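You operate a simulated robot arm through the tools that you are given. There is no shell and no other tool.

You run a simulated robot arm. Do the job below in one go: nothing can be reset, and whatever is moved stays where it is left.

Task
Put things in order on the top of the press bench. At the end: the black work lamp is on the blue tray; the green paint tin stands where the brown sanding block stood; the brown slip pad from the top of the press bench stands where the green paint tin stood; the brown sanding block is on the brown flat carton (marked "DEPOT"); whatever was shut is shut again. Leave all else as you found it, and nothing knocked over.
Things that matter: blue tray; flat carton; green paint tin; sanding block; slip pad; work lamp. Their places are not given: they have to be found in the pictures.

It is judged by the outcome, as a careful person would: the job done as asked, and still so three seconds after it is handed in. It fails if anything else is knocked over, pushed out of place, dropped, spilled or broken.

Robot
A 7-joint arm with a two-finger parallel gripper, fixed in place. Base frame: the origin is at the foot of the arm, x ahead of it, y to its left, z up; the work surface is at about z = 0. Units: m, rad, N and s.
With the tool pointing down near the work surface it reaches from about 0.22 to 0.58 m from the base axis. Its first joint turns from -1.152 to 1.152 rad. Payload 2.5 kg.
Tool frame: the origin (TCP) lies between the finger pads and is the grasp point; the fingertips stand 0.023 m ahead of it; z points along the fingers, y is the line along which they close. The gripper opens to 0.094 m. The fingers are 0.038 m wide and 0.01 m thick; the gripper's body (0.054 by 0.096 m) begins 0.039 m behind the TCP.
Orientation is told as [roll, pitch, yaw] about the base's x, y, z axes, in that order, counted from this pose: with the fingers straight down and closing along the base's y, the tool's x points along the base's -x, its y along +y and its z along -z.

Tools
- The arm moves only by the tool servo_tool. Its arguments are lists of equal length, an entry for each row: "delta_pos": the shift along the base's x, y, z in units of 150 mm (1.0 is 150 mm), a list of three; "angular": the turn, a rotation vector about the base's x, y, z in units of 45 degrees (1.0 is 45 degrees), a list of three; "claw": the gripper command, from -1 (shut) to 1 (fully open), values between in proportion. In form: {"delta_pos": [[tx, ty, tz], ...], "angular": [[wx, wy, wz], ...], "claw": [claw, ...]}. A call has 1 to 20 rows; each row is the pose to reach, as a shift and turn from the pose commanded when the call began. A call with a number of a shift or a turn outside -1 to 1 is refused whole. Each row takes 0.2 s and may step no farther than 0.05 m and 0.15 rad from the row before; otherwise, or with a gripper value out of range, the whole call is refused. A pose out of reach is approached as far as the arm can. The call stops where the force on the tool passes 40 N (or 10 N more than at its start, if that is more) or the arm is blocked; 0.2 s more then pass. The fingers move at their own pace (about 0.108 m/s each) and stop on an object; they squeeze with about 39 N. The grip force told is the motor's: it shows also when the fingers shut on nothing. Time passes only in rows, and 0.2 s behind the last, so rows that repeat a pose let the fingers close. The reply holds the time, the measured pose of the TCP, the force on the tool along the base axes, the opening and the grip force, in the units named above and with some noise, with the torque about the TCP (base axes, N m) and any sound that the robot's microphone picked up, and new pictures: "show" is both (left out), scene, wrist or none.
- Cameras (640 x 400 px; columns grow to the right, rows downward): "scene" is fixed at [0.1291, -0.4093, 0.552]; the picture's right is [0.76, -0.65, 0.00], its down [-0.37, -0.44, -0.82] and it looks along [0.53, 0.62, -0.58] (base axes); focal length 296 px, centre (320, 200). "wrist" rides on the gripper at [0.086, 0.016, -0.075] in the tool frame; the picture's right is [-0.18, 0.98, 0.00], its down [-0.58, -0.11, -0.81] and it looks along [-0.79, -0.15, 0.59] (tool axes); focal length 243 px, centre (320, 200).
- point_at(camera, pixels): there is no depth. For up to 12 entries [column, row, z] of the newest picture of that camera ("zoom" is the newest enlarged one), the place [x, y] in the base frame at which the ray of that pixel passes the height z, good to about 0.002 m, but the place of the scene camera against the robot may be out by one fixed shift of up to 0.012 m in any direction. The clock stands still meanwhile.
- enlarge(camera, box): a new picture of the part [left, top, right, bottom] of that camera's present view, enlarged. The clock stands still meanwhile.
- hand_in(): hands the job in; it is judged then, once.

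Leave the gripper open and the arm clear of the work at the hand-in unless told otherwise.

The tools are called after "Emit:" as a command line: name --argument value ..., lists and objects as JSON in quotes. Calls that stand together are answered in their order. servo_tool: Moves the arm, as the interface text tells. Its arguments: {"type":"object","properties":{"delta_pos":{"type":"array"},"angular":{"type":"array"},"claw":{"type":"array"},"show":{"type":"string","enum":["both","scene","wrist","none"]}},"required":["delta_pos","angular","claw"]} The other tools are called the same way: point_at (camera, pixels) gives the place at which the rays of pixels pass given heights; enlarge (camera, box) takes an enlarged picture of a part of a camera's view; hand_in () hands the job in.

At the start:

```text
time: 0.0
tool_pos: [0.3168, -0.0467, 0.3167]
orientation: [-0.001, -0.001, -0.001]
contact_force: [-0.5, 0.0, 0.7]
ft_torque: [-0.02, 0.0, -0.01]
gripper_width: 0.0939
grasp_force: 0.0
```

scene: 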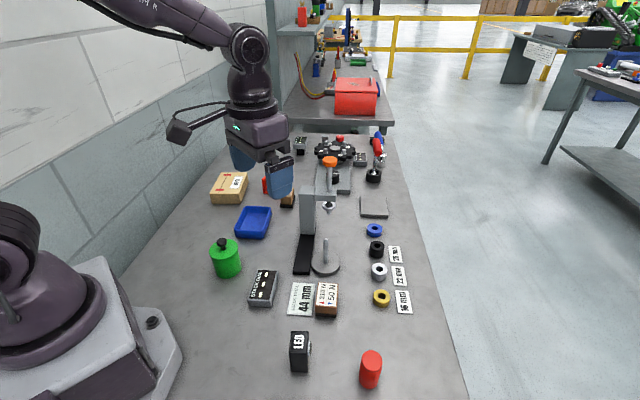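
wrist: 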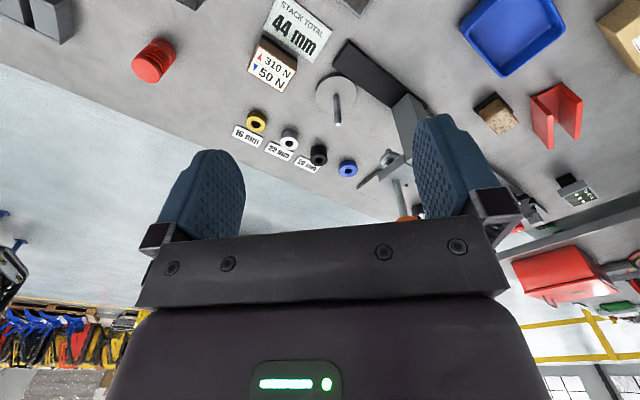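

I see a bench with a blue tray, a green tin, a carton, a brown block and other items. I'll enlarge parts of the scene picture to identify everything.

Emit:
enlarge --camera "scene" --box '[180, 120, 440, 280]'

Emit:
enlarge --camera "scene" --box '[180, 220, 440, 400]'

Emit:
enlarge --camera "wrist" --box '[320, 0, 640, 240]'

```text
2.46 times, centred on (310, 200) of scene
```

zoom: 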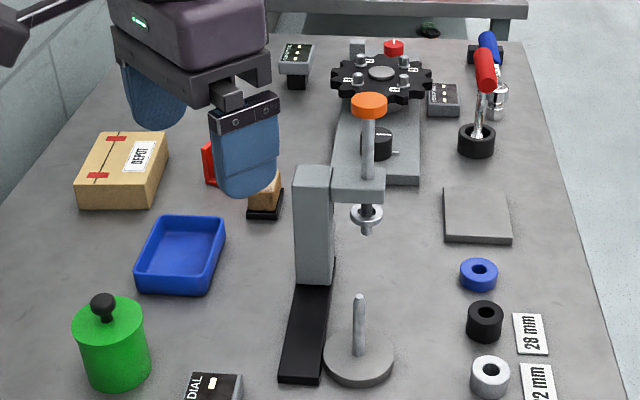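

```text
2.22 times, centred on (310, 310) of scene
```

zoom: 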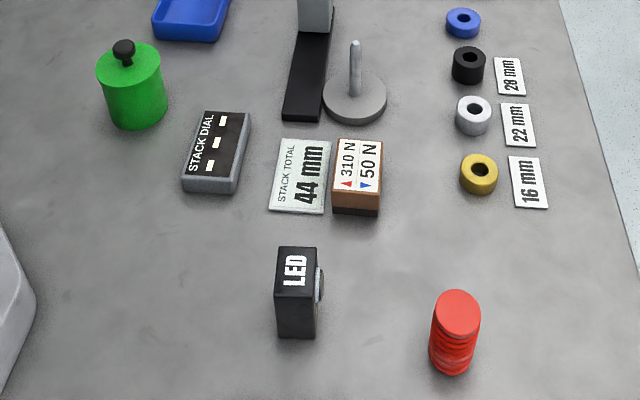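

```text
1.67 times, centred on (480, 120) of wrist
```

zoom: 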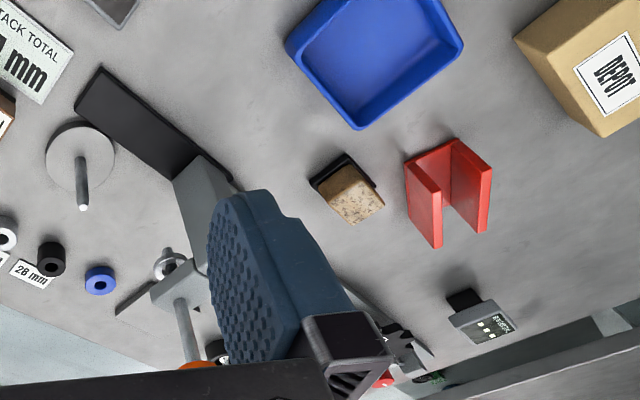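

I'll enlarge the small brown candidates further: the one by (288,200) and the labelled one at (327,300), plus the far end of the bench.

Emit:
enlarge --camera "scene" --box '[250, 165, 330, 215]'

Emit:
enlarge --camera "scene" --box '[280, 270, 360, 320]'

Emit:
enlarge --camera "scene" --box '[290, 125, 410, 200]'

Emit:
enlarge --camera "scene" --box '[270, 320, 400, 400]'

Emit:
enlarge --camera "scene" --box '[260, 0, 420, 130]'

Emit:
enlarge --camera "scene" --box '[200, 160, 280, 290]'

```text
8.00 times, centred on (290, 190) of scene
```

zoom: 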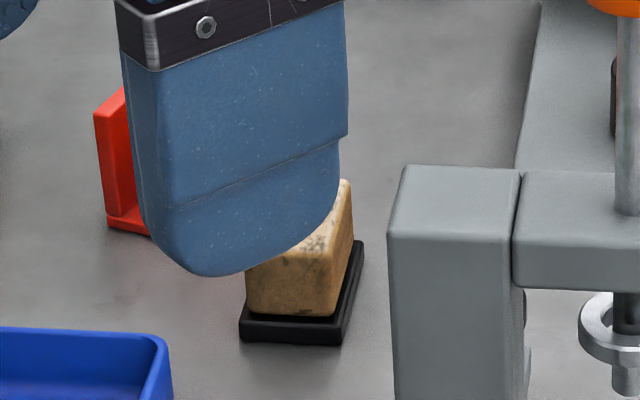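

```text
8.00 times, centred on (320, 295) of scene
```

zoom: 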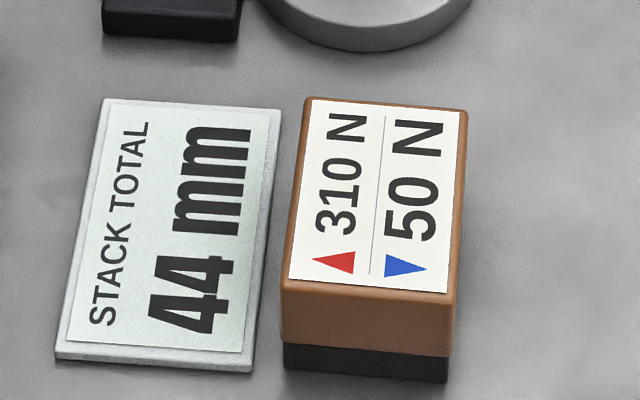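

```text
5.33 times, centred on (350, 162) of scene
```

zoom: 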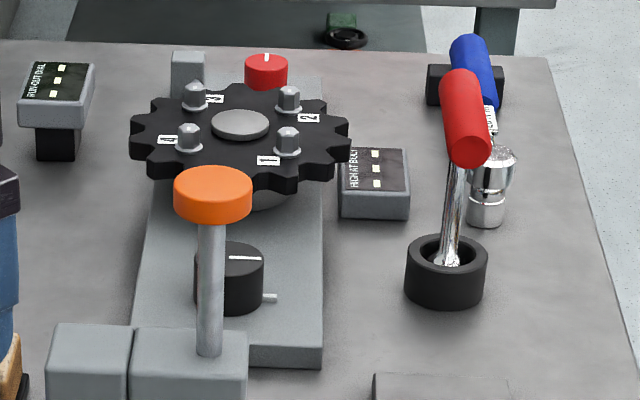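

```text
4.92 times, centred on (335, 360) of scene
```

zoom: 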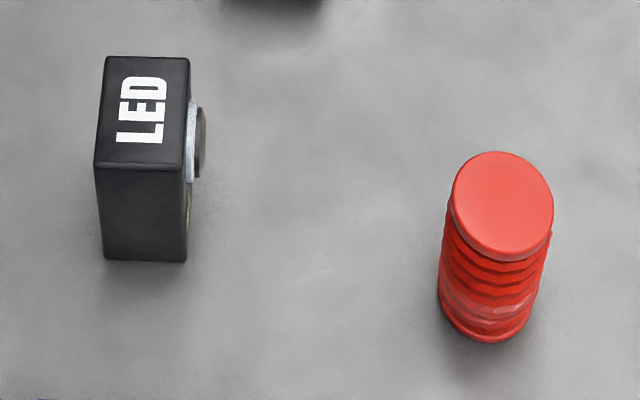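

```text
3.08 times, centred on (340, 65) of scene
```

zoom: 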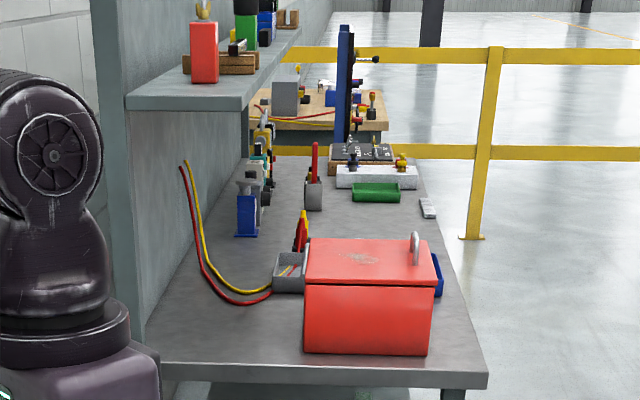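

```text
3.08 times, centred on (240, 225) of scene
```

zoom: 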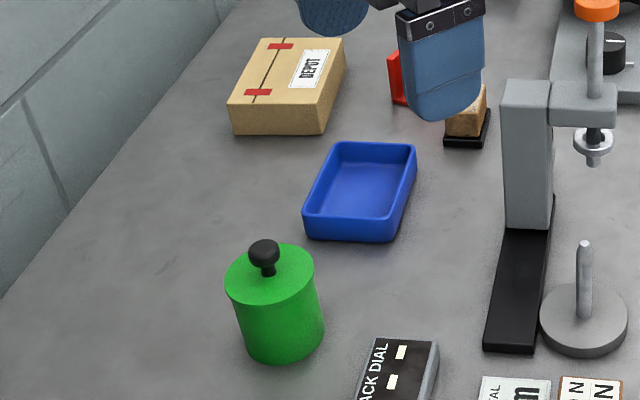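

I'll measure the positions of the important objects with the scene camera (base on table, z≈0, and tops).

Emit:
point_at --camera "scene" --pixels '[[238, 206, 0.0], [271, 209, 0.0], [269, 236, 0.0], [237, 236, 0.0], [227, 277, 0.0], [212, 246, 0.06], [239, 243, 0.06], [290, 371, 0.0], [307, 371, 0.0], [281, 207, 0.0], [293, 208, 0.0], [296, 193, 0.0]]'

Emit:
point_at --camera "scene" --pixels '[[316, 317, 0.0], [335, 318, 0.0], [318, 283, 0.04], [338, 284, 0.04], [315, 306, 0.04], [337, 308, 0.04], [288, 313, 0.005], [313, 316, 0.005], [211, 203, 0.0], [239, 204, 0.0], [216, 173, 0.04], [248, 174, 0.04]]'

```text
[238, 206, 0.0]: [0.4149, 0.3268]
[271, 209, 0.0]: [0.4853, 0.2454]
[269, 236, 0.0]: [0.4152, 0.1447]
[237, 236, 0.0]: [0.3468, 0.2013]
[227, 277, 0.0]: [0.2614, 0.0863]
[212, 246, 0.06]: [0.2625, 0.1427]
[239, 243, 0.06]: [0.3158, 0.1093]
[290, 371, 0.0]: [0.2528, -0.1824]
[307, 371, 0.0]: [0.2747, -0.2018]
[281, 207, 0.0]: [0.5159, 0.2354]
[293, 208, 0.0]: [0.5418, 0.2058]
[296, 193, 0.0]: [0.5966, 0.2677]
```

```text
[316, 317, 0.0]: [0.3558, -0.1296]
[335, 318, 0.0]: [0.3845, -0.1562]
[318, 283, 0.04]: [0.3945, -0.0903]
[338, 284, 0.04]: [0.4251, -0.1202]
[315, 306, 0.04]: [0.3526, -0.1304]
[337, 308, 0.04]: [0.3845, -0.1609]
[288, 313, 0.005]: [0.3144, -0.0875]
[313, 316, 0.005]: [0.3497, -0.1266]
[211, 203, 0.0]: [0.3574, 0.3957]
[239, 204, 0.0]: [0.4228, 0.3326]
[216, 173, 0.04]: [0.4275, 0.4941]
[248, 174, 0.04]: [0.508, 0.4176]
```

I'll look at both brown candidates in the wrist view, enlarged.

Emit:
enlarge --camera "wrist" --box '[460, 80, 540, 140]'

Emit:
enlarge --camera "wrist" --box '[230, 20, 320, 110]'

Emit:
enlarge --camera "wrist" --box '[0, 200, 140, 340]'

```text
6.67 times, centred on (500, 110) of wrist
```

zoom: 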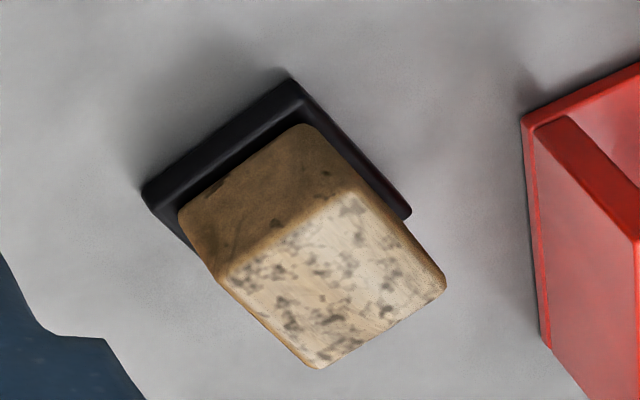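

```text
4.44 times, centred on (275, 65) of wrist
```

zoom: 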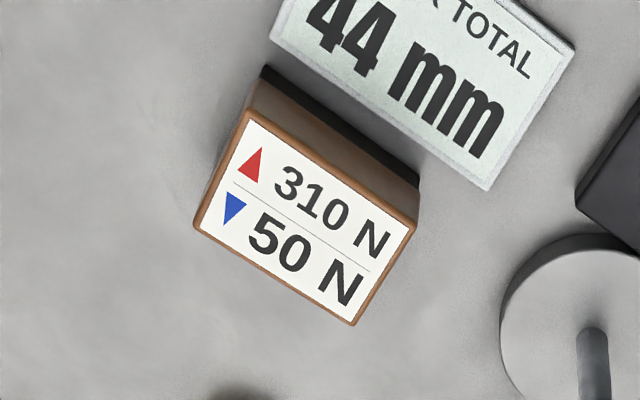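

```text
2.86 times, centred on (70, 270) of wrist
```

zoom: 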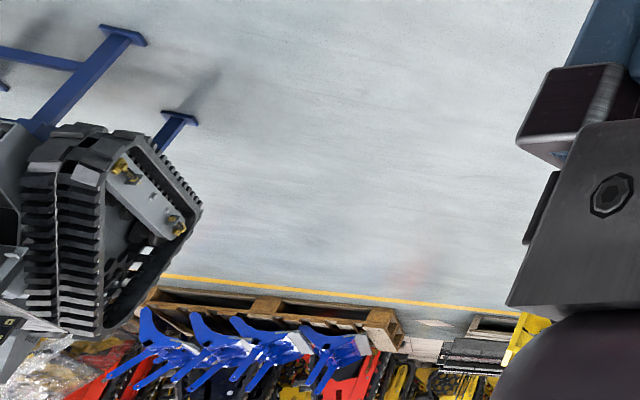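

The cork-like block on the black sole at (288,200) looks like the sanding block. The labelled brown block at (327,300) would then be the slip pad. I want a closer look before deciding. I'll swing the arm left at the same height and turn the tool outwards to see the back of the bench.

Emit:
servo_tool --delta_pos '[[0.05, 0.25, 0.05], [0.1, 0.5, 0.1], [0.15, 0.75, 0.15], [0.2, 1.0, 0.2]]' --angular '[[0, 0, 0.13], [0, 0, 0.26], [0, 0, 0.39], [0, 0, 0.53]]' --claw '[1, 1, 1, 1]'

```text
time: 1.0
tool_pos: [0.3452, 0.1007, 0.3481]
orientation: [0.002, 0.0, 0.419]
contact_force: [-0.4, 0.2, 0.4]
ft_torque: [0.02, 0.03, -0.01]
gripper_width: 0.094
grasp_force: 0.0
```

scene: 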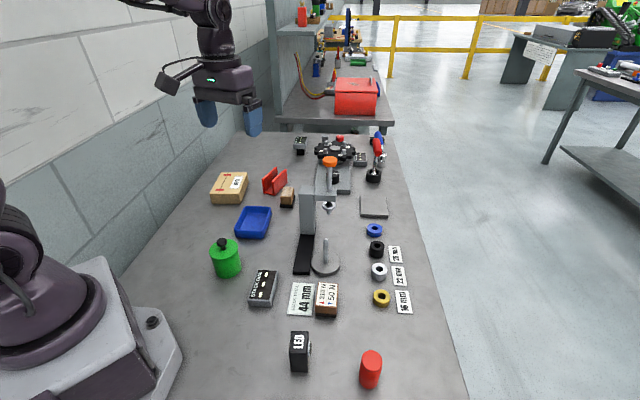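
wrist: 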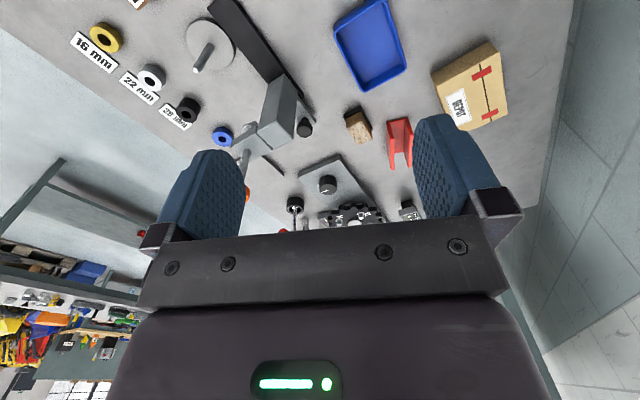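

Now the view of the bench's back is clear. I'll enlarge the cork-like block, the carton and the neighbouring bracket in both cameras.

Emit:
enlarge --camera "scene" --box '[200, 155, 320, 230]'

Emit:
enlarge --camera "wrist" --box '[300, 70, 460, 170]'

Emit:
enlarge --camera "scene" --box '[200, 225, 350, 325]'

```text
5.33 times, centred on (260, 192) of scene
```

zoom: 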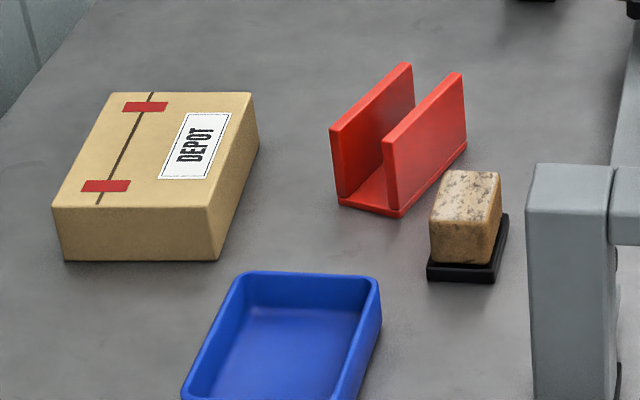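

```text
4.00 times, centred on (380, 120) of wrist
```

zoom: 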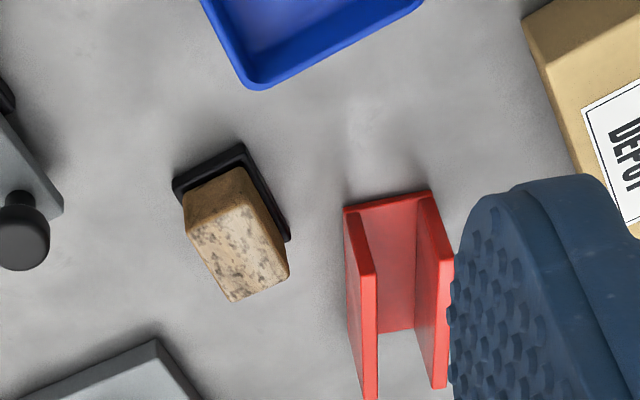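

```text
4.00 times, centred on (275, 275) of scene
```

zoom: 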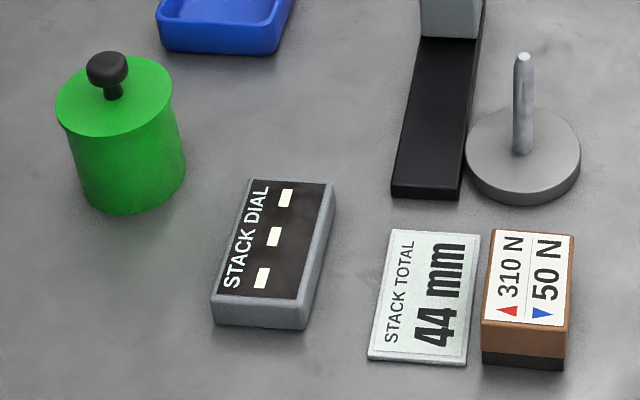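

I'll measure the free space round the cork-like block and the bracket precisely, with a new zoom.

Emit:
enlarge --camera "scene" --box '[255, 160, 335, 210]'

```text
8.00 times, centred on (295, 185) of scene
```

zoom: 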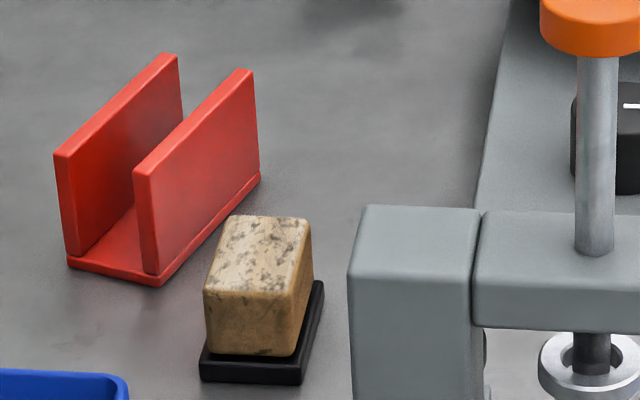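

Emit:
point_at --camera "zoom" --pixels '[[200, 379, 0.0], [300, 384, 0.0], [324, 300, 0.0], [200, 364, 0.008], [300, 367, 0.008], [322, 283, 0.008], [68, 266, 0.0], [158, 286, 0.0], [260, 182, 0.0], [66, 254, 0.005], [158, 274, 0.005], [206, 355, 0.01]]'

Emit:
point_at --camera "zoom" --pixels '[[205, 290, 0.04], [295, 300, 0.04], [230, 218, 0.04], [310, 220, 0.04], [205, 290, 0.05], [295, 300, 0.05], [230, 218, 0.05], [310, 220, 0.05], [60, 157, 0.05], [140, 177, 0.05], [250, 72, 0.05], [350, 270, 0.12]]'

```text
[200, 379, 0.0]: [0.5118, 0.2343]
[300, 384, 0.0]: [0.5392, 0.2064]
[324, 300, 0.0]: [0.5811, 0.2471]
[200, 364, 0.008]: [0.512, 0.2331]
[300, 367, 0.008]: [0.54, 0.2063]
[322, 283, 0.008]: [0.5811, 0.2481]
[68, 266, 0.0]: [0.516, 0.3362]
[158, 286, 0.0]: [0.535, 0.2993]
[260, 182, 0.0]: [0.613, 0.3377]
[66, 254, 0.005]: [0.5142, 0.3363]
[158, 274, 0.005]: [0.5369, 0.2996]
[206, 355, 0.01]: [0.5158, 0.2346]
```

```text
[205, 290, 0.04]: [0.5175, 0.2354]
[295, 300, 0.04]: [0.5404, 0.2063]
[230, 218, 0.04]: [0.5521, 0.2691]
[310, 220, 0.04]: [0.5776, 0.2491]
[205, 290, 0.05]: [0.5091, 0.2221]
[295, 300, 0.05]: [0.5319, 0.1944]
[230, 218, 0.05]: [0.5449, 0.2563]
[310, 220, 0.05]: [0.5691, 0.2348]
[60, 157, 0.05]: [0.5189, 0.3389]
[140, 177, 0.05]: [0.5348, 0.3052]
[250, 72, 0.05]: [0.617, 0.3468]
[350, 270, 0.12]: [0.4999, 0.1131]
```

The cork-like block measures about 39×58 mm with its centre near (0.546, 0.241). There is room for the tin (about 63 mm wide) there. At the labelled block's place the tin would stand on the "STACK TOTAL" card. So the cork-like block is the sanding block and the labelled one is the slip pad. Next I check the scene camera's shift against the wrist camera.

Emit:
enlarge --camera "wrist" --box '[330, 90, 394, 130]'

```text
10.00 times, centred on (362, 110) of wrist
```

zoom: 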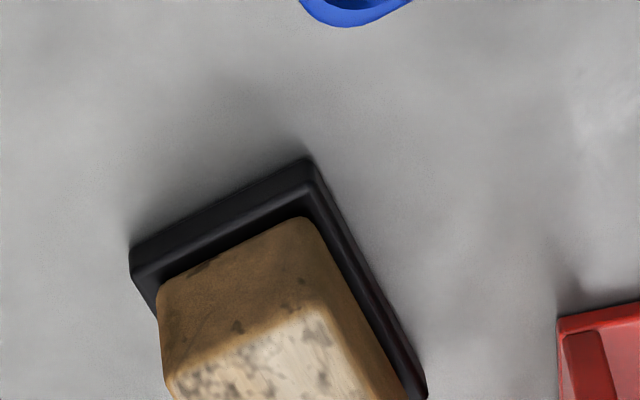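

Emit:
point_at --camera "zoom" --pixels '[[132, 248, 0.0], [308, 157, 0.0], [425, 380, 0.0], [133, 272, 0.008], [310, 185, 0.008], [425, 395, 0.008], [558, 318, 0.0], [558, 335, 0.005], [160, 300, 0.01], [165, 375, 0.04]]'

Emit:
point_at --camera "wrist" --pixels '[[336, 27, 0.0], [365, 92, 0.0], [407, 69, 0.0], [386, 0, 0.0]]'

```text
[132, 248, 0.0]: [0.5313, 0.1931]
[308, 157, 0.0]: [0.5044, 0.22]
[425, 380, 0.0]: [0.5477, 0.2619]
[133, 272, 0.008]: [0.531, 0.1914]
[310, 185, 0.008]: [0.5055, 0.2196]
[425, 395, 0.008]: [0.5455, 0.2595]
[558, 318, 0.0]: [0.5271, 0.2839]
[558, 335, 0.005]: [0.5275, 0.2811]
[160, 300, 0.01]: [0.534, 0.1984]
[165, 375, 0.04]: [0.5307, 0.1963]
```

```text
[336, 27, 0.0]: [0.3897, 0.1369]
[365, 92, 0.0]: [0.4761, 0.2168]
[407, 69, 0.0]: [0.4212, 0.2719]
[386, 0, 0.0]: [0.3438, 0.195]
```

The wrist camera puts the sanding block's base at A(0.504,0.220), B(0.531,0.193), D(0.548,0.262). Its centre is about (0.5395,0.2275), so the scene camera is off by about (-0.008,-0.014). Now I measure the carton with the wrist camera.

Emit:
enlarge --camera "wrist" --box '[410, 20, 538, 140]'

```text
3.33 times, centred on (474, 80) of wrist
```

zoom: 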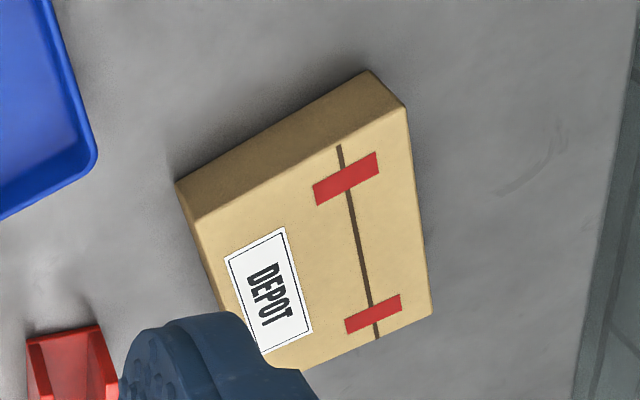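

Emit:
point_at --camera "zoom" --pixels '[[177, 183, 0.0], [369, 71, 0.0], [197, 220, 0.035], [406, 106, 0.035], [431, 314, 0.035], [300, 368, 0.035], [197, 220, 0.045], [406, 106, 0.045], [431, 314, 0.045], [300, 368, 0.045], [97, 155, 0.0], [4, 220, 0.0]]'

```text
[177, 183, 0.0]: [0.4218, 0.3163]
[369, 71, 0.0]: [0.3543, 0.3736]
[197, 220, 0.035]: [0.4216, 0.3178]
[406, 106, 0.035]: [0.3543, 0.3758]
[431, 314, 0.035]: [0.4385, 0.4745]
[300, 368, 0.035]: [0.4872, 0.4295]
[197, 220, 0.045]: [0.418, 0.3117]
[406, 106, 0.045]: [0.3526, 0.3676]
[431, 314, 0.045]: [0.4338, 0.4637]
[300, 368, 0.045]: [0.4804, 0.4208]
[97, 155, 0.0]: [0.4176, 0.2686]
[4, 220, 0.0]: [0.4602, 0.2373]
```

Carton top is at about z=0.035 with its centre near (0.430,0.396). Now I locate the press column and arm beside the sanding block so that the gripper stays clear.

Emit:
point_at --camera "scene" --pixels '[[300, 234, 0.01], [315, 234, 0.01], [300, 234, 0.0], [315, 195, 0.0], [300, 189, 0.12], [300, 189, 0.14], [300, 189, 0.1], [316, 189, 0.12], [336, 160, 0.2], [329, 162, 0.2], [346, 192, 0.0], [318, 192, 0.0]]'

Emit:
enlarge --camera "scene" --box '[270, 130, 400, 290]'

```text
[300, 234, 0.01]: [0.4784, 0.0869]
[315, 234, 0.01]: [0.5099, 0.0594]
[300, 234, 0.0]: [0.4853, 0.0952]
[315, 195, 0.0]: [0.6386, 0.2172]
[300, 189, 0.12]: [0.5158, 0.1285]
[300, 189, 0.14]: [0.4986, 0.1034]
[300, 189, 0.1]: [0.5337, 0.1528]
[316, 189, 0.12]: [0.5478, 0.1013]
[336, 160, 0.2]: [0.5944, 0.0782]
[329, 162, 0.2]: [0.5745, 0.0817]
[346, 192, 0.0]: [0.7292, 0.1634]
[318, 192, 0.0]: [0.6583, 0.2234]
```

```text
2.50 times, centred on (335, 210) of scene
```

zoom: 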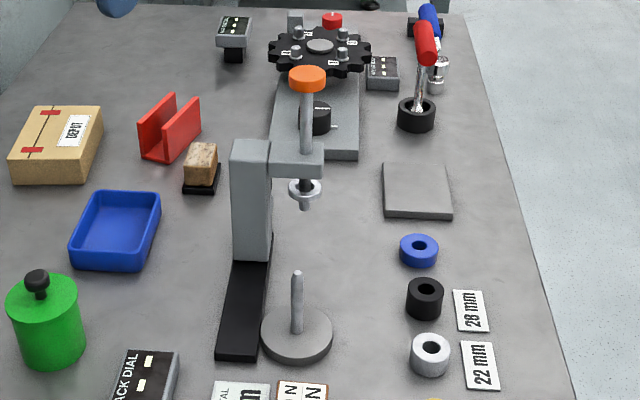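

The column is about 0.13 m from the sanding block, so there is clearance. I move over the sanding block in two stages with the tool turned to 45° (closing across the block's short side).

Emit:
servo_tool --delta_pos '[[0.2, 0.15, -0.16], [0.4, 0.3, -0.32], [0.6, 0.45, -0.48], [0.8, 0.65, -0.64], [0.9, 0.75, -0.8], [0.9, 0.75, -0.8]]' --angular '[[0, 0, 0.1], [0, 0, 0.2], [0, 0, 0.3], [0, 0, 0.4], [0, 0, 0.466], [0, 0, 0.466]]' --claw '[1, 1, 1, 1, 1, 1]'

```text
time: 2.4
tool_pos: [0.4831, 0.2116, 0.2252]
orientation: [-0.001, 0.0, 0.781]
contact_force: [-0.4, 1.0, 0.5]
ft_torque: [0.01, 0.01, 0.01]
gripper_width: 0.0939
grasp_force: 0.1
```

scene: 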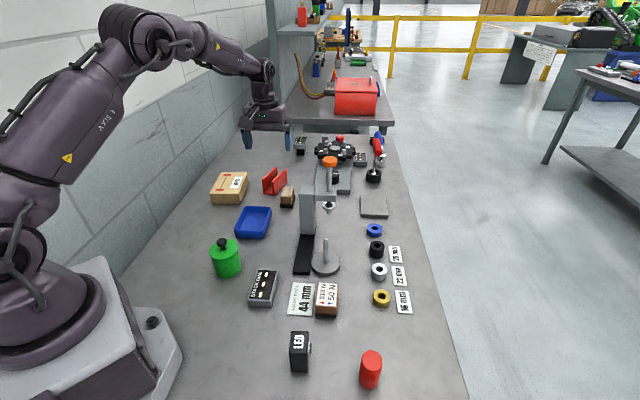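
wrist: 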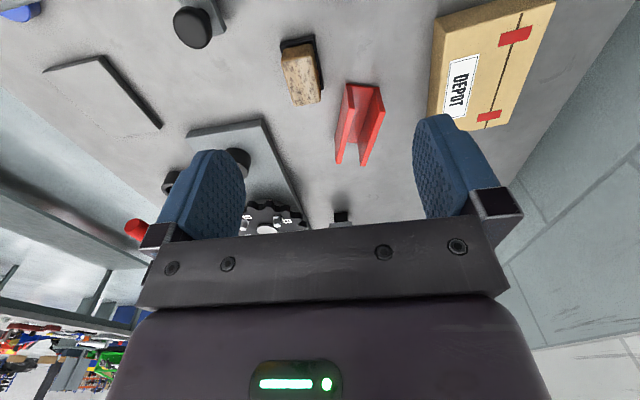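

I refine the sanding block's position from this closer wrist view.

Emit:
enlarge --camera "wrist" --box '[260, 20, 356, 80]'

```text
6.67 times, centred on (308, 50) of wrist
```

zoom: 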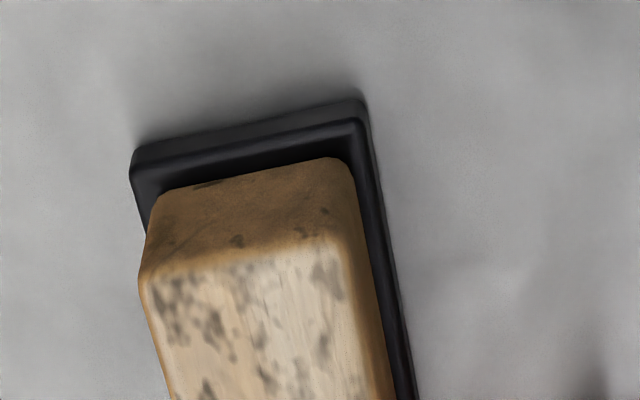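

Emit:
point_at --camera "zoom" --pixels '[[136, 150, 0.0], [362, 98, 0.0], [416, 398, 0.0], [132, 170, 0.008], [364, 120, 0.008], [162, 192, 0.01], [345, 160, 0.01], [142, 275, 0.04], [338, 235, 0.04], [168, 395, 0.04], [382, 395, 0.04]]'

Emit:
point_at --camera "wrist" --pixels '[[323, 83, 0.0], [319, 101, 0.04], [295, 106, 0.04], [285, 60, 0.04], [311, 55, 0.04], [345, 83, 0.05], [382, 90, 0.05], [337, 165, 0.05]]'

```text
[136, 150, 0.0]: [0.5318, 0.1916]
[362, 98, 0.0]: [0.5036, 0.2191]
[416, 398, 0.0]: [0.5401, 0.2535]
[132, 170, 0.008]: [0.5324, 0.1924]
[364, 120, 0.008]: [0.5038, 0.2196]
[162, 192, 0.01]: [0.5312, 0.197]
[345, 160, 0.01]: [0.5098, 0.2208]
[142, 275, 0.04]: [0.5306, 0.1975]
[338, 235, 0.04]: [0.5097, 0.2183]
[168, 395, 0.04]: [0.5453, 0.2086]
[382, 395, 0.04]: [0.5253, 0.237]
```

```text
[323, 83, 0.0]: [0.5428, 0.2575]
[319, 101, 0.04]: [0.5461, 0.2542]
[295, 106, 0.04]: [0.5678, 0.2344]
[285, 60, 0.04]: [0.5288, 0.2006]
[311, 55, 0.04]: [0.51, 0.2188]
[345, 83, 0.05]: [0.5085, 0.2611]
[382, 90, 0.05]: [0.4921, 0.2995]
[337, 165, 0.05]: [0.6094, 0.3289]
```

The top corners give a block centre of about (0.5385,0.226) and a long axis at 45°. I move above it at z≈0.13 and narrow the gripper to about 68 mm so the fingers clear the red bracket.

Emit:
servo_tool --delta_pos '[[0.12, 0.03, -0.2], [0.25, 0.06, -0.4], [0.369, 0.096, -0.633], [0.369, 0.096, -0.633], [0.369, 0.096, -0.633]]' --angular '[[0, 0, 0], [0, 0, 0], [0, 0, 0], [0, 0, 0], [0, 0, 0]]' --claw '[0.45, 0.45, 0.45, 0.45, 0.45]'

```text
time: 3.6
tool_pos: [0.5363, 0.2297, 0.1291]
orientation: [0.001, 0.0, 0.783]
contact_force: [0.5, -0.4, -0.4]
ft_torque: [-0.01, -0.01, -0.03]
gripper_width: 0.0682
grasp_force: 0.1
```

scene: 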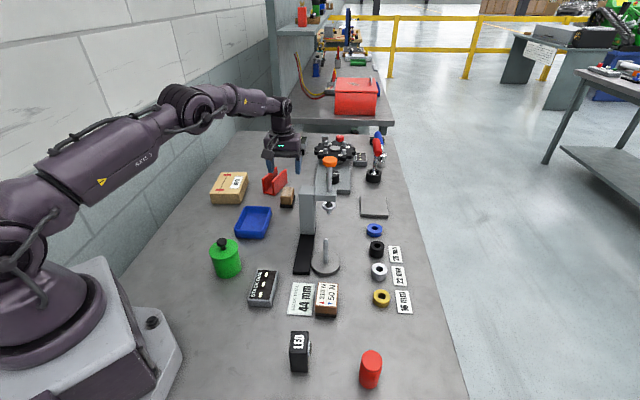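
wrist: 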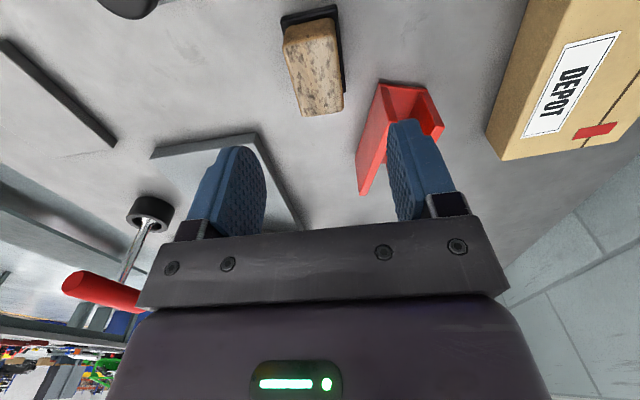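

Measured pose agrees within noise. I measure the block once more from this view to fine-tune.

Emit:
enlarge --camera "wrist" --box '[260, 0, 388, 120]'

```text
3.33 times, centred on (324, 60) of wrist
```

zoom: 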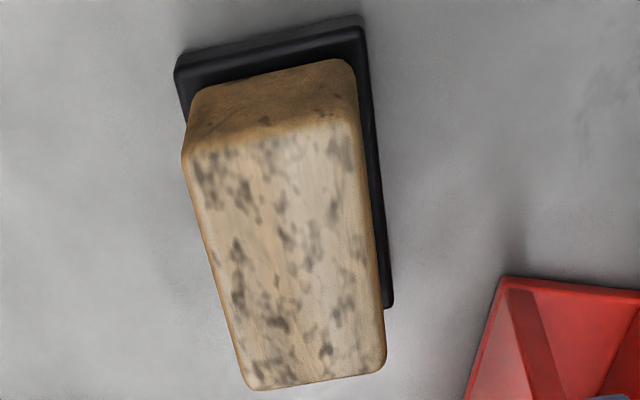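

Emit:
point_at --camera "zoom" --pixels '[[175, 66, 0.005], [362, 20, 0.005], [393, 305, 0.005], [183, 155, 0.04], [353, 118, 0.04], [386, 362, 0.04], [250, 390, 0.04], [200, 92, 0.012], [348, 62, 0.012]]'

```text
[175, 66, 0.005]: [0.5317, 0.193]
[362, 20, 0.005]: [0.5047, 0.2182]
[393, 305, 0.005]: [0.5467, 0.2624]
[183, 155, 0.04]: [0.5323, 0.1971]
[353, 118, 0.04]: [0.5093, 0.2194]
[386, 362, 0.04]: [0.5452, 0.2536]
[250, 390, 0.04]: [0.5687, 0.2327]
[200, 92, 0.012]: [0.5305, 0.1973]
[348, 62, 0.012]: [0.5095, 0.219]
```

The block centre is (0.539,0.2265). I go straight down to TCP z≈0.037, so the fingertips are just above the black sole.

Emit:
servo_tool --delta_pos '[[0.015, -0.009, -0.2], [0.015, -0.009, -0.4], [0.015, -0.009, -0.52], [0.015, -0.009, -0.6], [0.015, -0.009, -0.627], [0.015, -0.009, -0.627]]' --angular '[[0, 0, 0], [0, 0, 0], [0, 0, 0], [0, 0, 0], [0, 0, 0], [0, 0, 0]]' --claw '[0.45, 0.45, 0.45, 0.45, 0.45, 0.45]'

```text
time: 5.0
tool_pos: [0.5395, 0.2273, 0.0356]
orientation: [-0.001, 0.0, 0.781]
contact_force: [-0.2, 0.1, -0.3]
ft_torque: [-0.01, 0.0, 0.0]
gripper_width: 0.0681
grasp_force: 0.1
```

scene: 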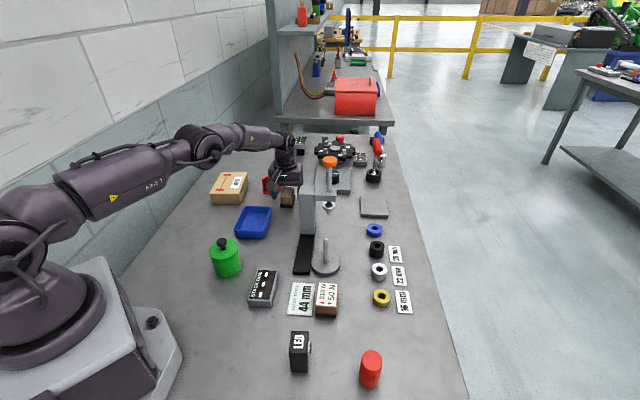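
wrist: 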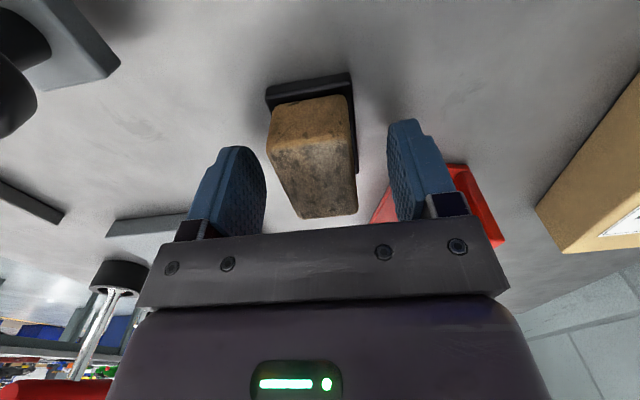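

The block sits between the fingers. I close the gripper in place.

Emit:
servo_tool --delta_pos '[[0, 0, 0], [0, 0, 0], [0, 0, 0], [0, 0, 0]]' --angular '[[0, 0, 0], [0, 0, 0], [0, 0, 0], [0, 0, 0]]' --claw '[-1, -1, -1, -1]'

```text
time: 6.0
tool_pos: [0.5386, 0.2278, 0.0368]
orientation: [0.001, 0.0, 0.781]
contact_force: [-0.5, -0.5, -0.4]
ft_torque: [0.02, 0.02, 0.03]
gripper_width: 0.0333
grasp_force: 38.8
```

scene: 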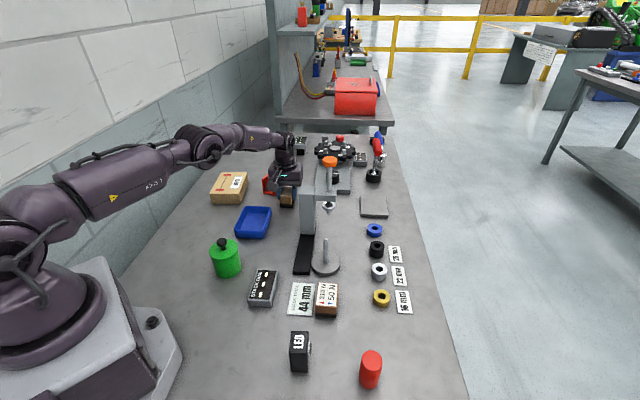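
wrist: 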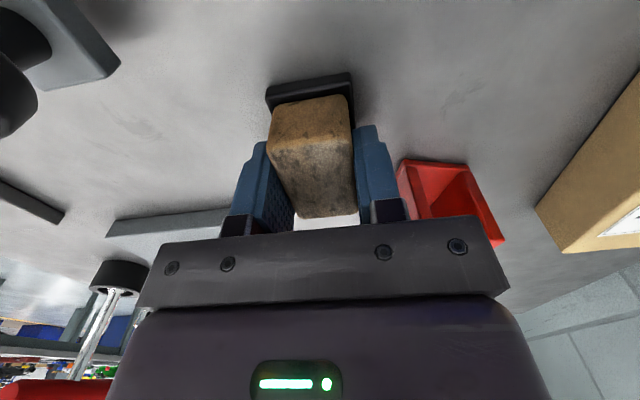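

Grip holds at 33.3 mm, 38.8 N. I lift 45 mm and check that the black sole comes along.

Emit:
servo_tool --delta_pos '[[0, 0, 0.05], [0, 0, 0.15], [0, 0, 0.3], [0, 0, 0.3]]' --angular '[[0, 0, 0], [0, 0, 0], [0, 0, 0], [0, 0, 0]]' --claw '[-1, -1, -1, -1]'

Emit:
enlarge --camera "scene" --box '[255, 160, 335, 210]'

```text
time: 7.0
tool_pos: [0.5415, 0.2295, 0.0835]
orientation: [0.001, 0.0, 0.782]
contact_force: [0.1, -0.5, -0.2]
ft_torque: [0.01, 0.01, 0.03]
gripper_width: 0.0332
grasp_force: 39.2
```

scene: 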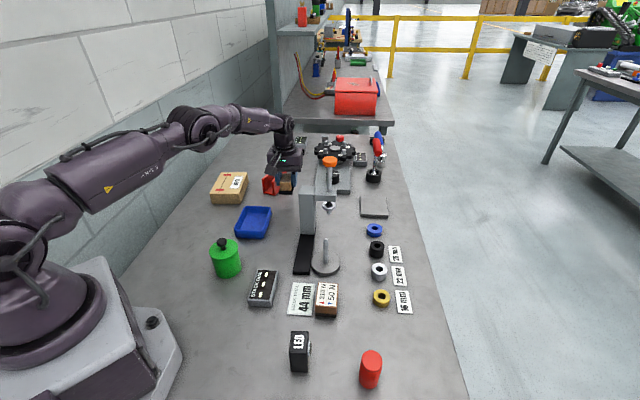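
wrist: 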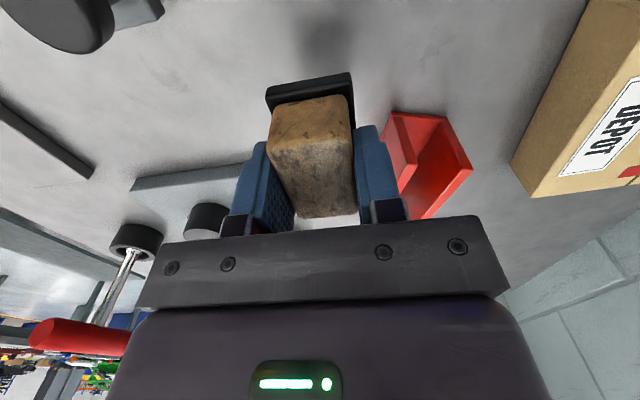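

```text
8.00 times, centred on (295, 185) of scene
```

zoom: 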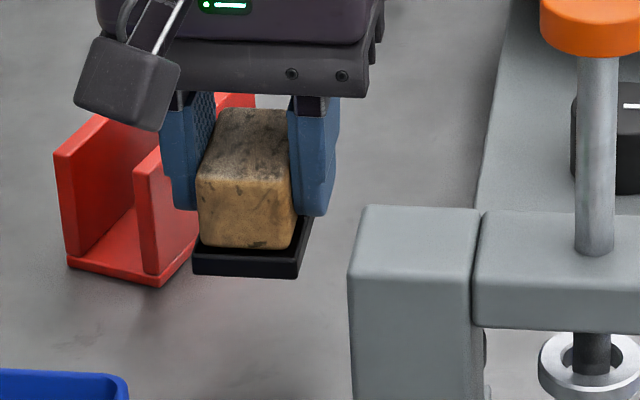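

The block and sole came up together. I raise it to z≈0.14 and carry it toward the carton.

Emit:
servo_tool --delta_pos '[[0, 0, 0.3], [-0.05, 0.05, 0.4], [-0.2, 0.26, 0.4], [-0.35, 0.5, 0.4], [-0.5, 0.75, 0.4], [-0.65, 0.95, 0.4], [-0.65, 0.95, 0.4]]' --angular '[[0, 0, 0], [0, 0, 0], [0, 0, 0.03], [0, 0, 0.06], [0, 0, 0.09], [0, 0, 0.09], [0, 0, 0.09]]' --claw '[-1, -1, -1, -1, -1, -1, -1]'

```text
time: 8.6
tool_pos: [0.4414, 0.3685, 0.144]
orientation: [0.0, 0.002, 0.852]
contact_force: [-0.3, 0.9, -0.3]
ft_torque: [0.02, 0.04, -0.01]
gripper_width: 0.0334
grasp_force: 39.4
```

scene: 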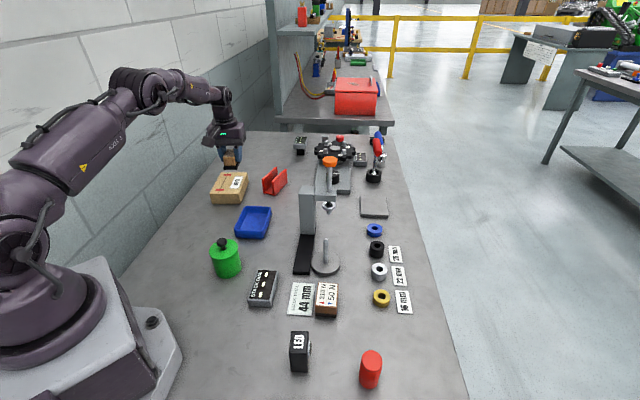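
wrist: 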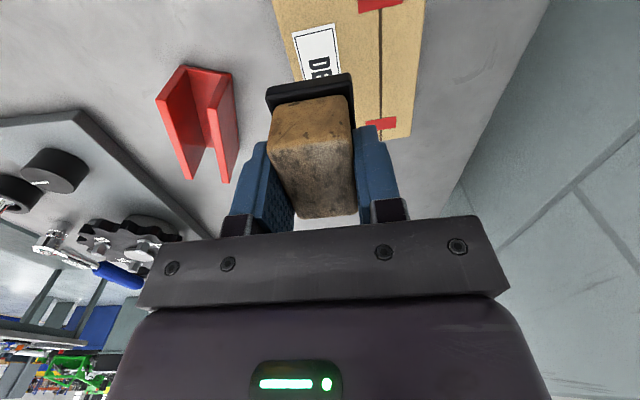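

I check the carton's top again from here (far corner at (410,138), left edge at (275,2) and (295,70)).

Emit:
point_at --camera "wrist" --pixels '[[410, 138, 0.035], [428, 5, 0.035], [274, 3, 0.035], [296, 75, 0.035]]'

```text
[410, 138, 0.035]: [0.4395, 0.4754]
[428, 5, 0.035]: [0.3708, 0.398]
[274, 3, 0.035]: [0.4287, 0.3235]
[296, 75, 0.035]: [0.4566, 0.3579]
```

The carton is as measured. I lower the block onto the middle of the carton, slowly near the top.

Emit:
servo_tool --delta_pos '[[-0.11, 0.127, 0], [-0.11, 0.127, -0.2], [-0.11, 0.127, -0.35], [-0.11, 0.127, -0.42], [-0.11, 0.127, -0.445], [-0.11, 0.127, -0.455], [-0.11, 0.127, -0.462]]' --angular '[[0, 0, 0], [0, 0, 0], [0, 0, 0], [0, 0, 0], [0, 0, 0], [0, 0, 0], [0, 0, 0]]' --claw '[-1, -1, -1, -1, -1, -1, -1]'

Emit:
enlarge --camera "scene" --box '[190, 140, 270, 210]'

```text
time: 10.2
tool_pos: [0.4265, 0.39, 0.0761]
orientation: [0.0, -0.004, 0.854]
contact_force: [-8.4, -5.4, 27.3]
ft_torque: [-0.53, 0.59, -0.02]
gripper_width: 0.0331
grasp_force: 39.3
```

scene: 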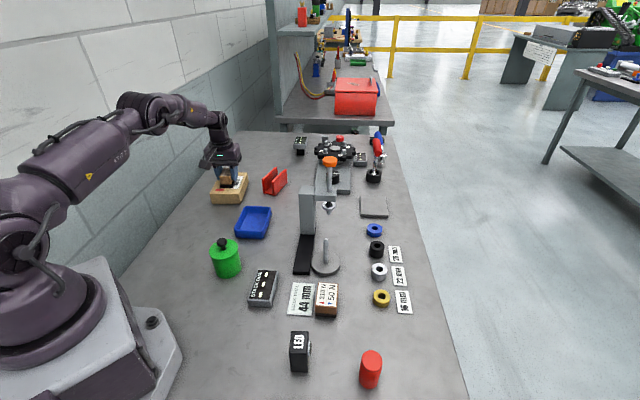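
wrist: 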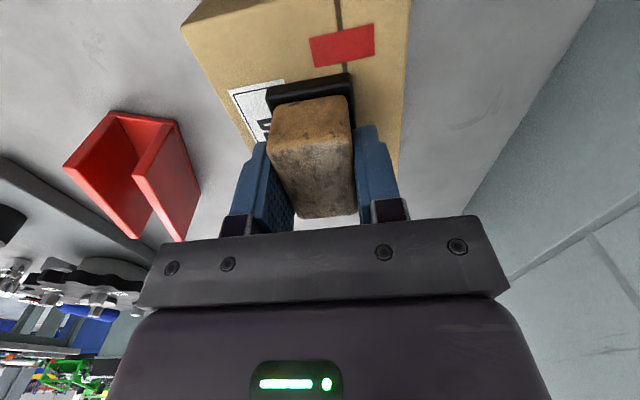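

```text
5.71 times, centred on (230, 175) of scene
```

zoom: 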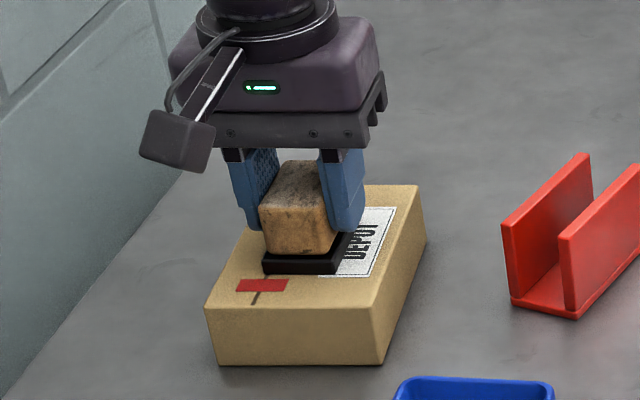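

The block is on the carton (27 N upward contact). I ease up 2.5 mm to relieve the force, then open to about 64 mm.

Emit:
servo_tool --delta_pos '[[0, 0, 0.016], [0, 0, 0.016], [0, 0, 0.016], [0, 0, 0.016]]' --angular '[[0, 0, 0], [0, 0, 0], [0, 0, 0], [0, 0, 0]]' --claw '[-1, 0.35, 0.35, 0.35]'

```text
time: 11.2
tool_pos: [0.4253, 0.3887, 0.0741]
orientation: [-0.001, 0.002, 0.854]
contact_force: [0.6, -0.1, 0.4]
ft_torque: [0.02, -0.02, 0.02]
gripper_width: 0.0634
grasp_force: 0.0
```

scene: 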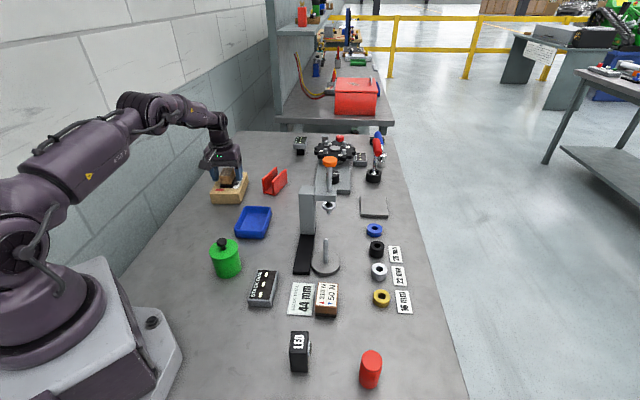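
wrist: 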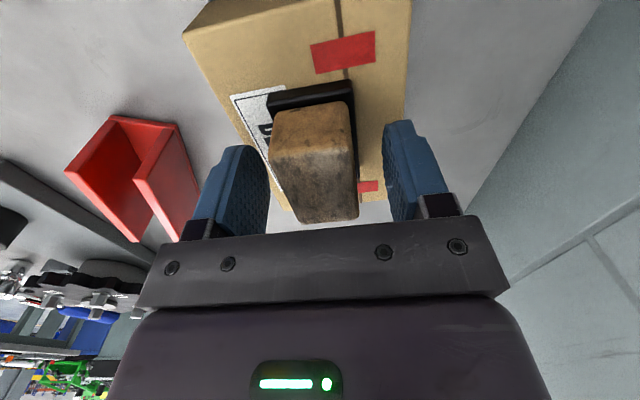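

Released and standing. I rise straight up 0.14 m and look.

Emit:
servo_tool --delta_pos '[[0, 0, 0.2], [0, 0, 0.45], [0, 0, 0.7], [0, 0, 0.95], [0, 0, 0.95]]' --angular '[[0, 0, 0], [0, 0, 0], [0, 0, 0], [0, 0, 0], [0, 0, 0]]' --claw '[0.35, 0.35, 0.6, 1, 1]'

Emit:
enlarge --camera "scene" --box '[190, 140, 310, 290]'

```text
time: 12.4
tool_pos: [0.4238, 0.392, 0.2185]
orientation: [0.001, 0.0, 0.854]
contact_force: [-0.6, -0.3, 0.8]
ft_torque: [0.01, -0.02, 0.01]
gripper_width: 0.094
grasp_force: 0.0
```

scene: 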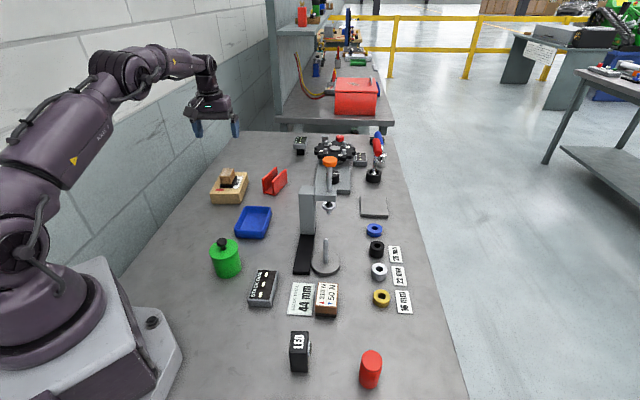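
wrist: 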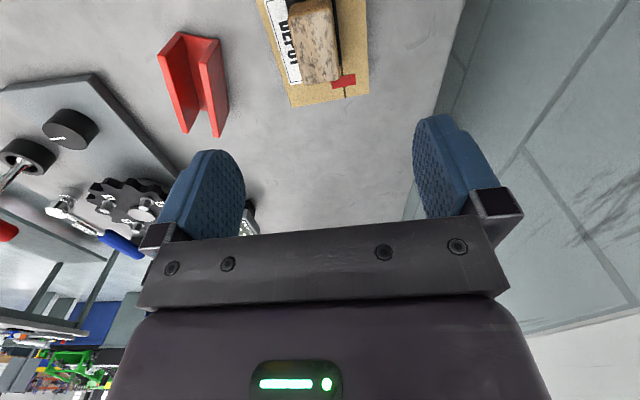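

```text
2.67 times, centred on (250, 215) of scene
```

zoom: 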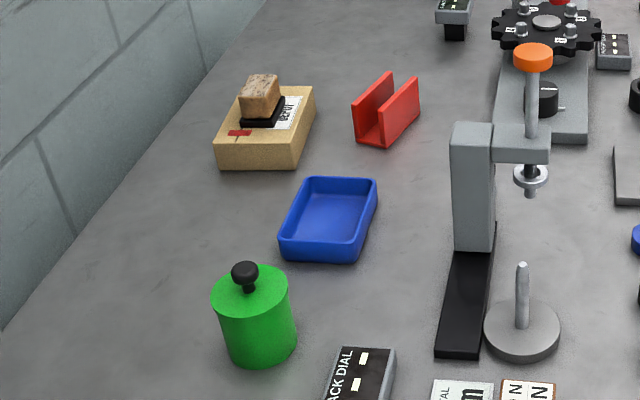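

The sanding block stands on the carton. Next is the green tin. I measure it and its neighbours (stack dial corners, tray) with the scene camera.

Emit:
enlarge --camera "scene" --box '[200, 225, 296, 315]'

```text
4.44 times, centred on (248, 270) of scene
```

zoom: 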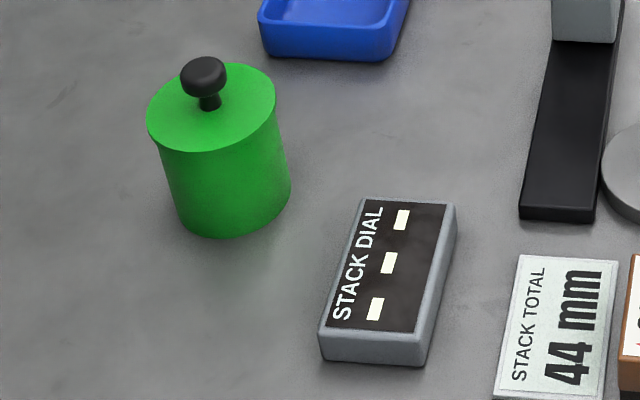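

The lid may be a separate piece slightly wider than the body, so I want a side view before gripping. I move the arm back toward the tin at a safe height.

Emit:
servo_tool --delta_pos '[[-0.13, -0.25, 0], [-0.26, -0.5, 0], [-0.4, -0.75, 0], [-0.53, -1.0, 0]]' --angular '[[0, 0, 0.15], [0, 0, 0.3], [0, 0, 0.45], [0, 0, 0.6]]' --claw '[1, 1, 1, 1]' --show "none"

Emit:
servo_tool --delta_pos '[[-0.13, -0.25, 0], [-0.26, -0.5, 0], [-0.4, -0.75, 0], [-0.53, -1.0, 0]]' --angular '[[0, 0, 0.1], [0, 0, 0.2], [0, 0, 0.25], [0, 0, 0.3]]' --claw '[1, 1, 1, 1]'

```text
time: 13.4
tool_pos: [0.3466, 0.2381, 0.2154]
orientation: [0.0, -0.002, 1.329]
contact_force: [0.8, -0.1, 0.3]
ft_torque: [0.01, -0.01, 0.03]
gripper_width: 0.0941
grasp_force: 0.0
```

```text
time: 14.4
tool_pos: [0.2646, 0.0898, 0.2149]
orientation: [-0.001, -0.002, 1.562]
contact_force: [0.1, -0.2, -1.2]
ft_torque: [-0.01, 0.0, 0.03]
gripper_width: 0.0939
grasp_force: 0.1
```

scene: 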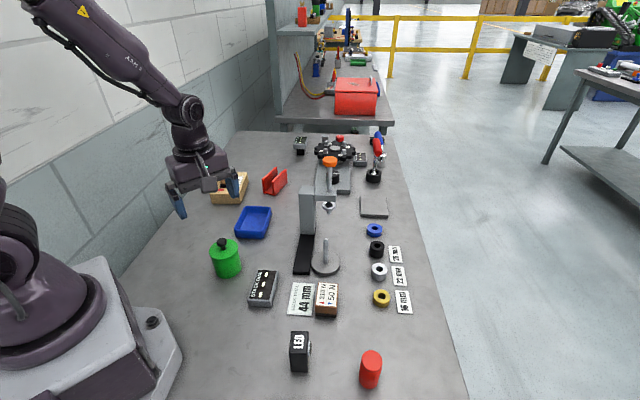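
wrist: 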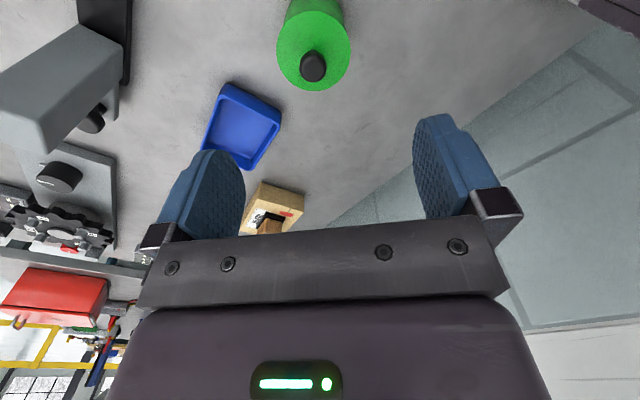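

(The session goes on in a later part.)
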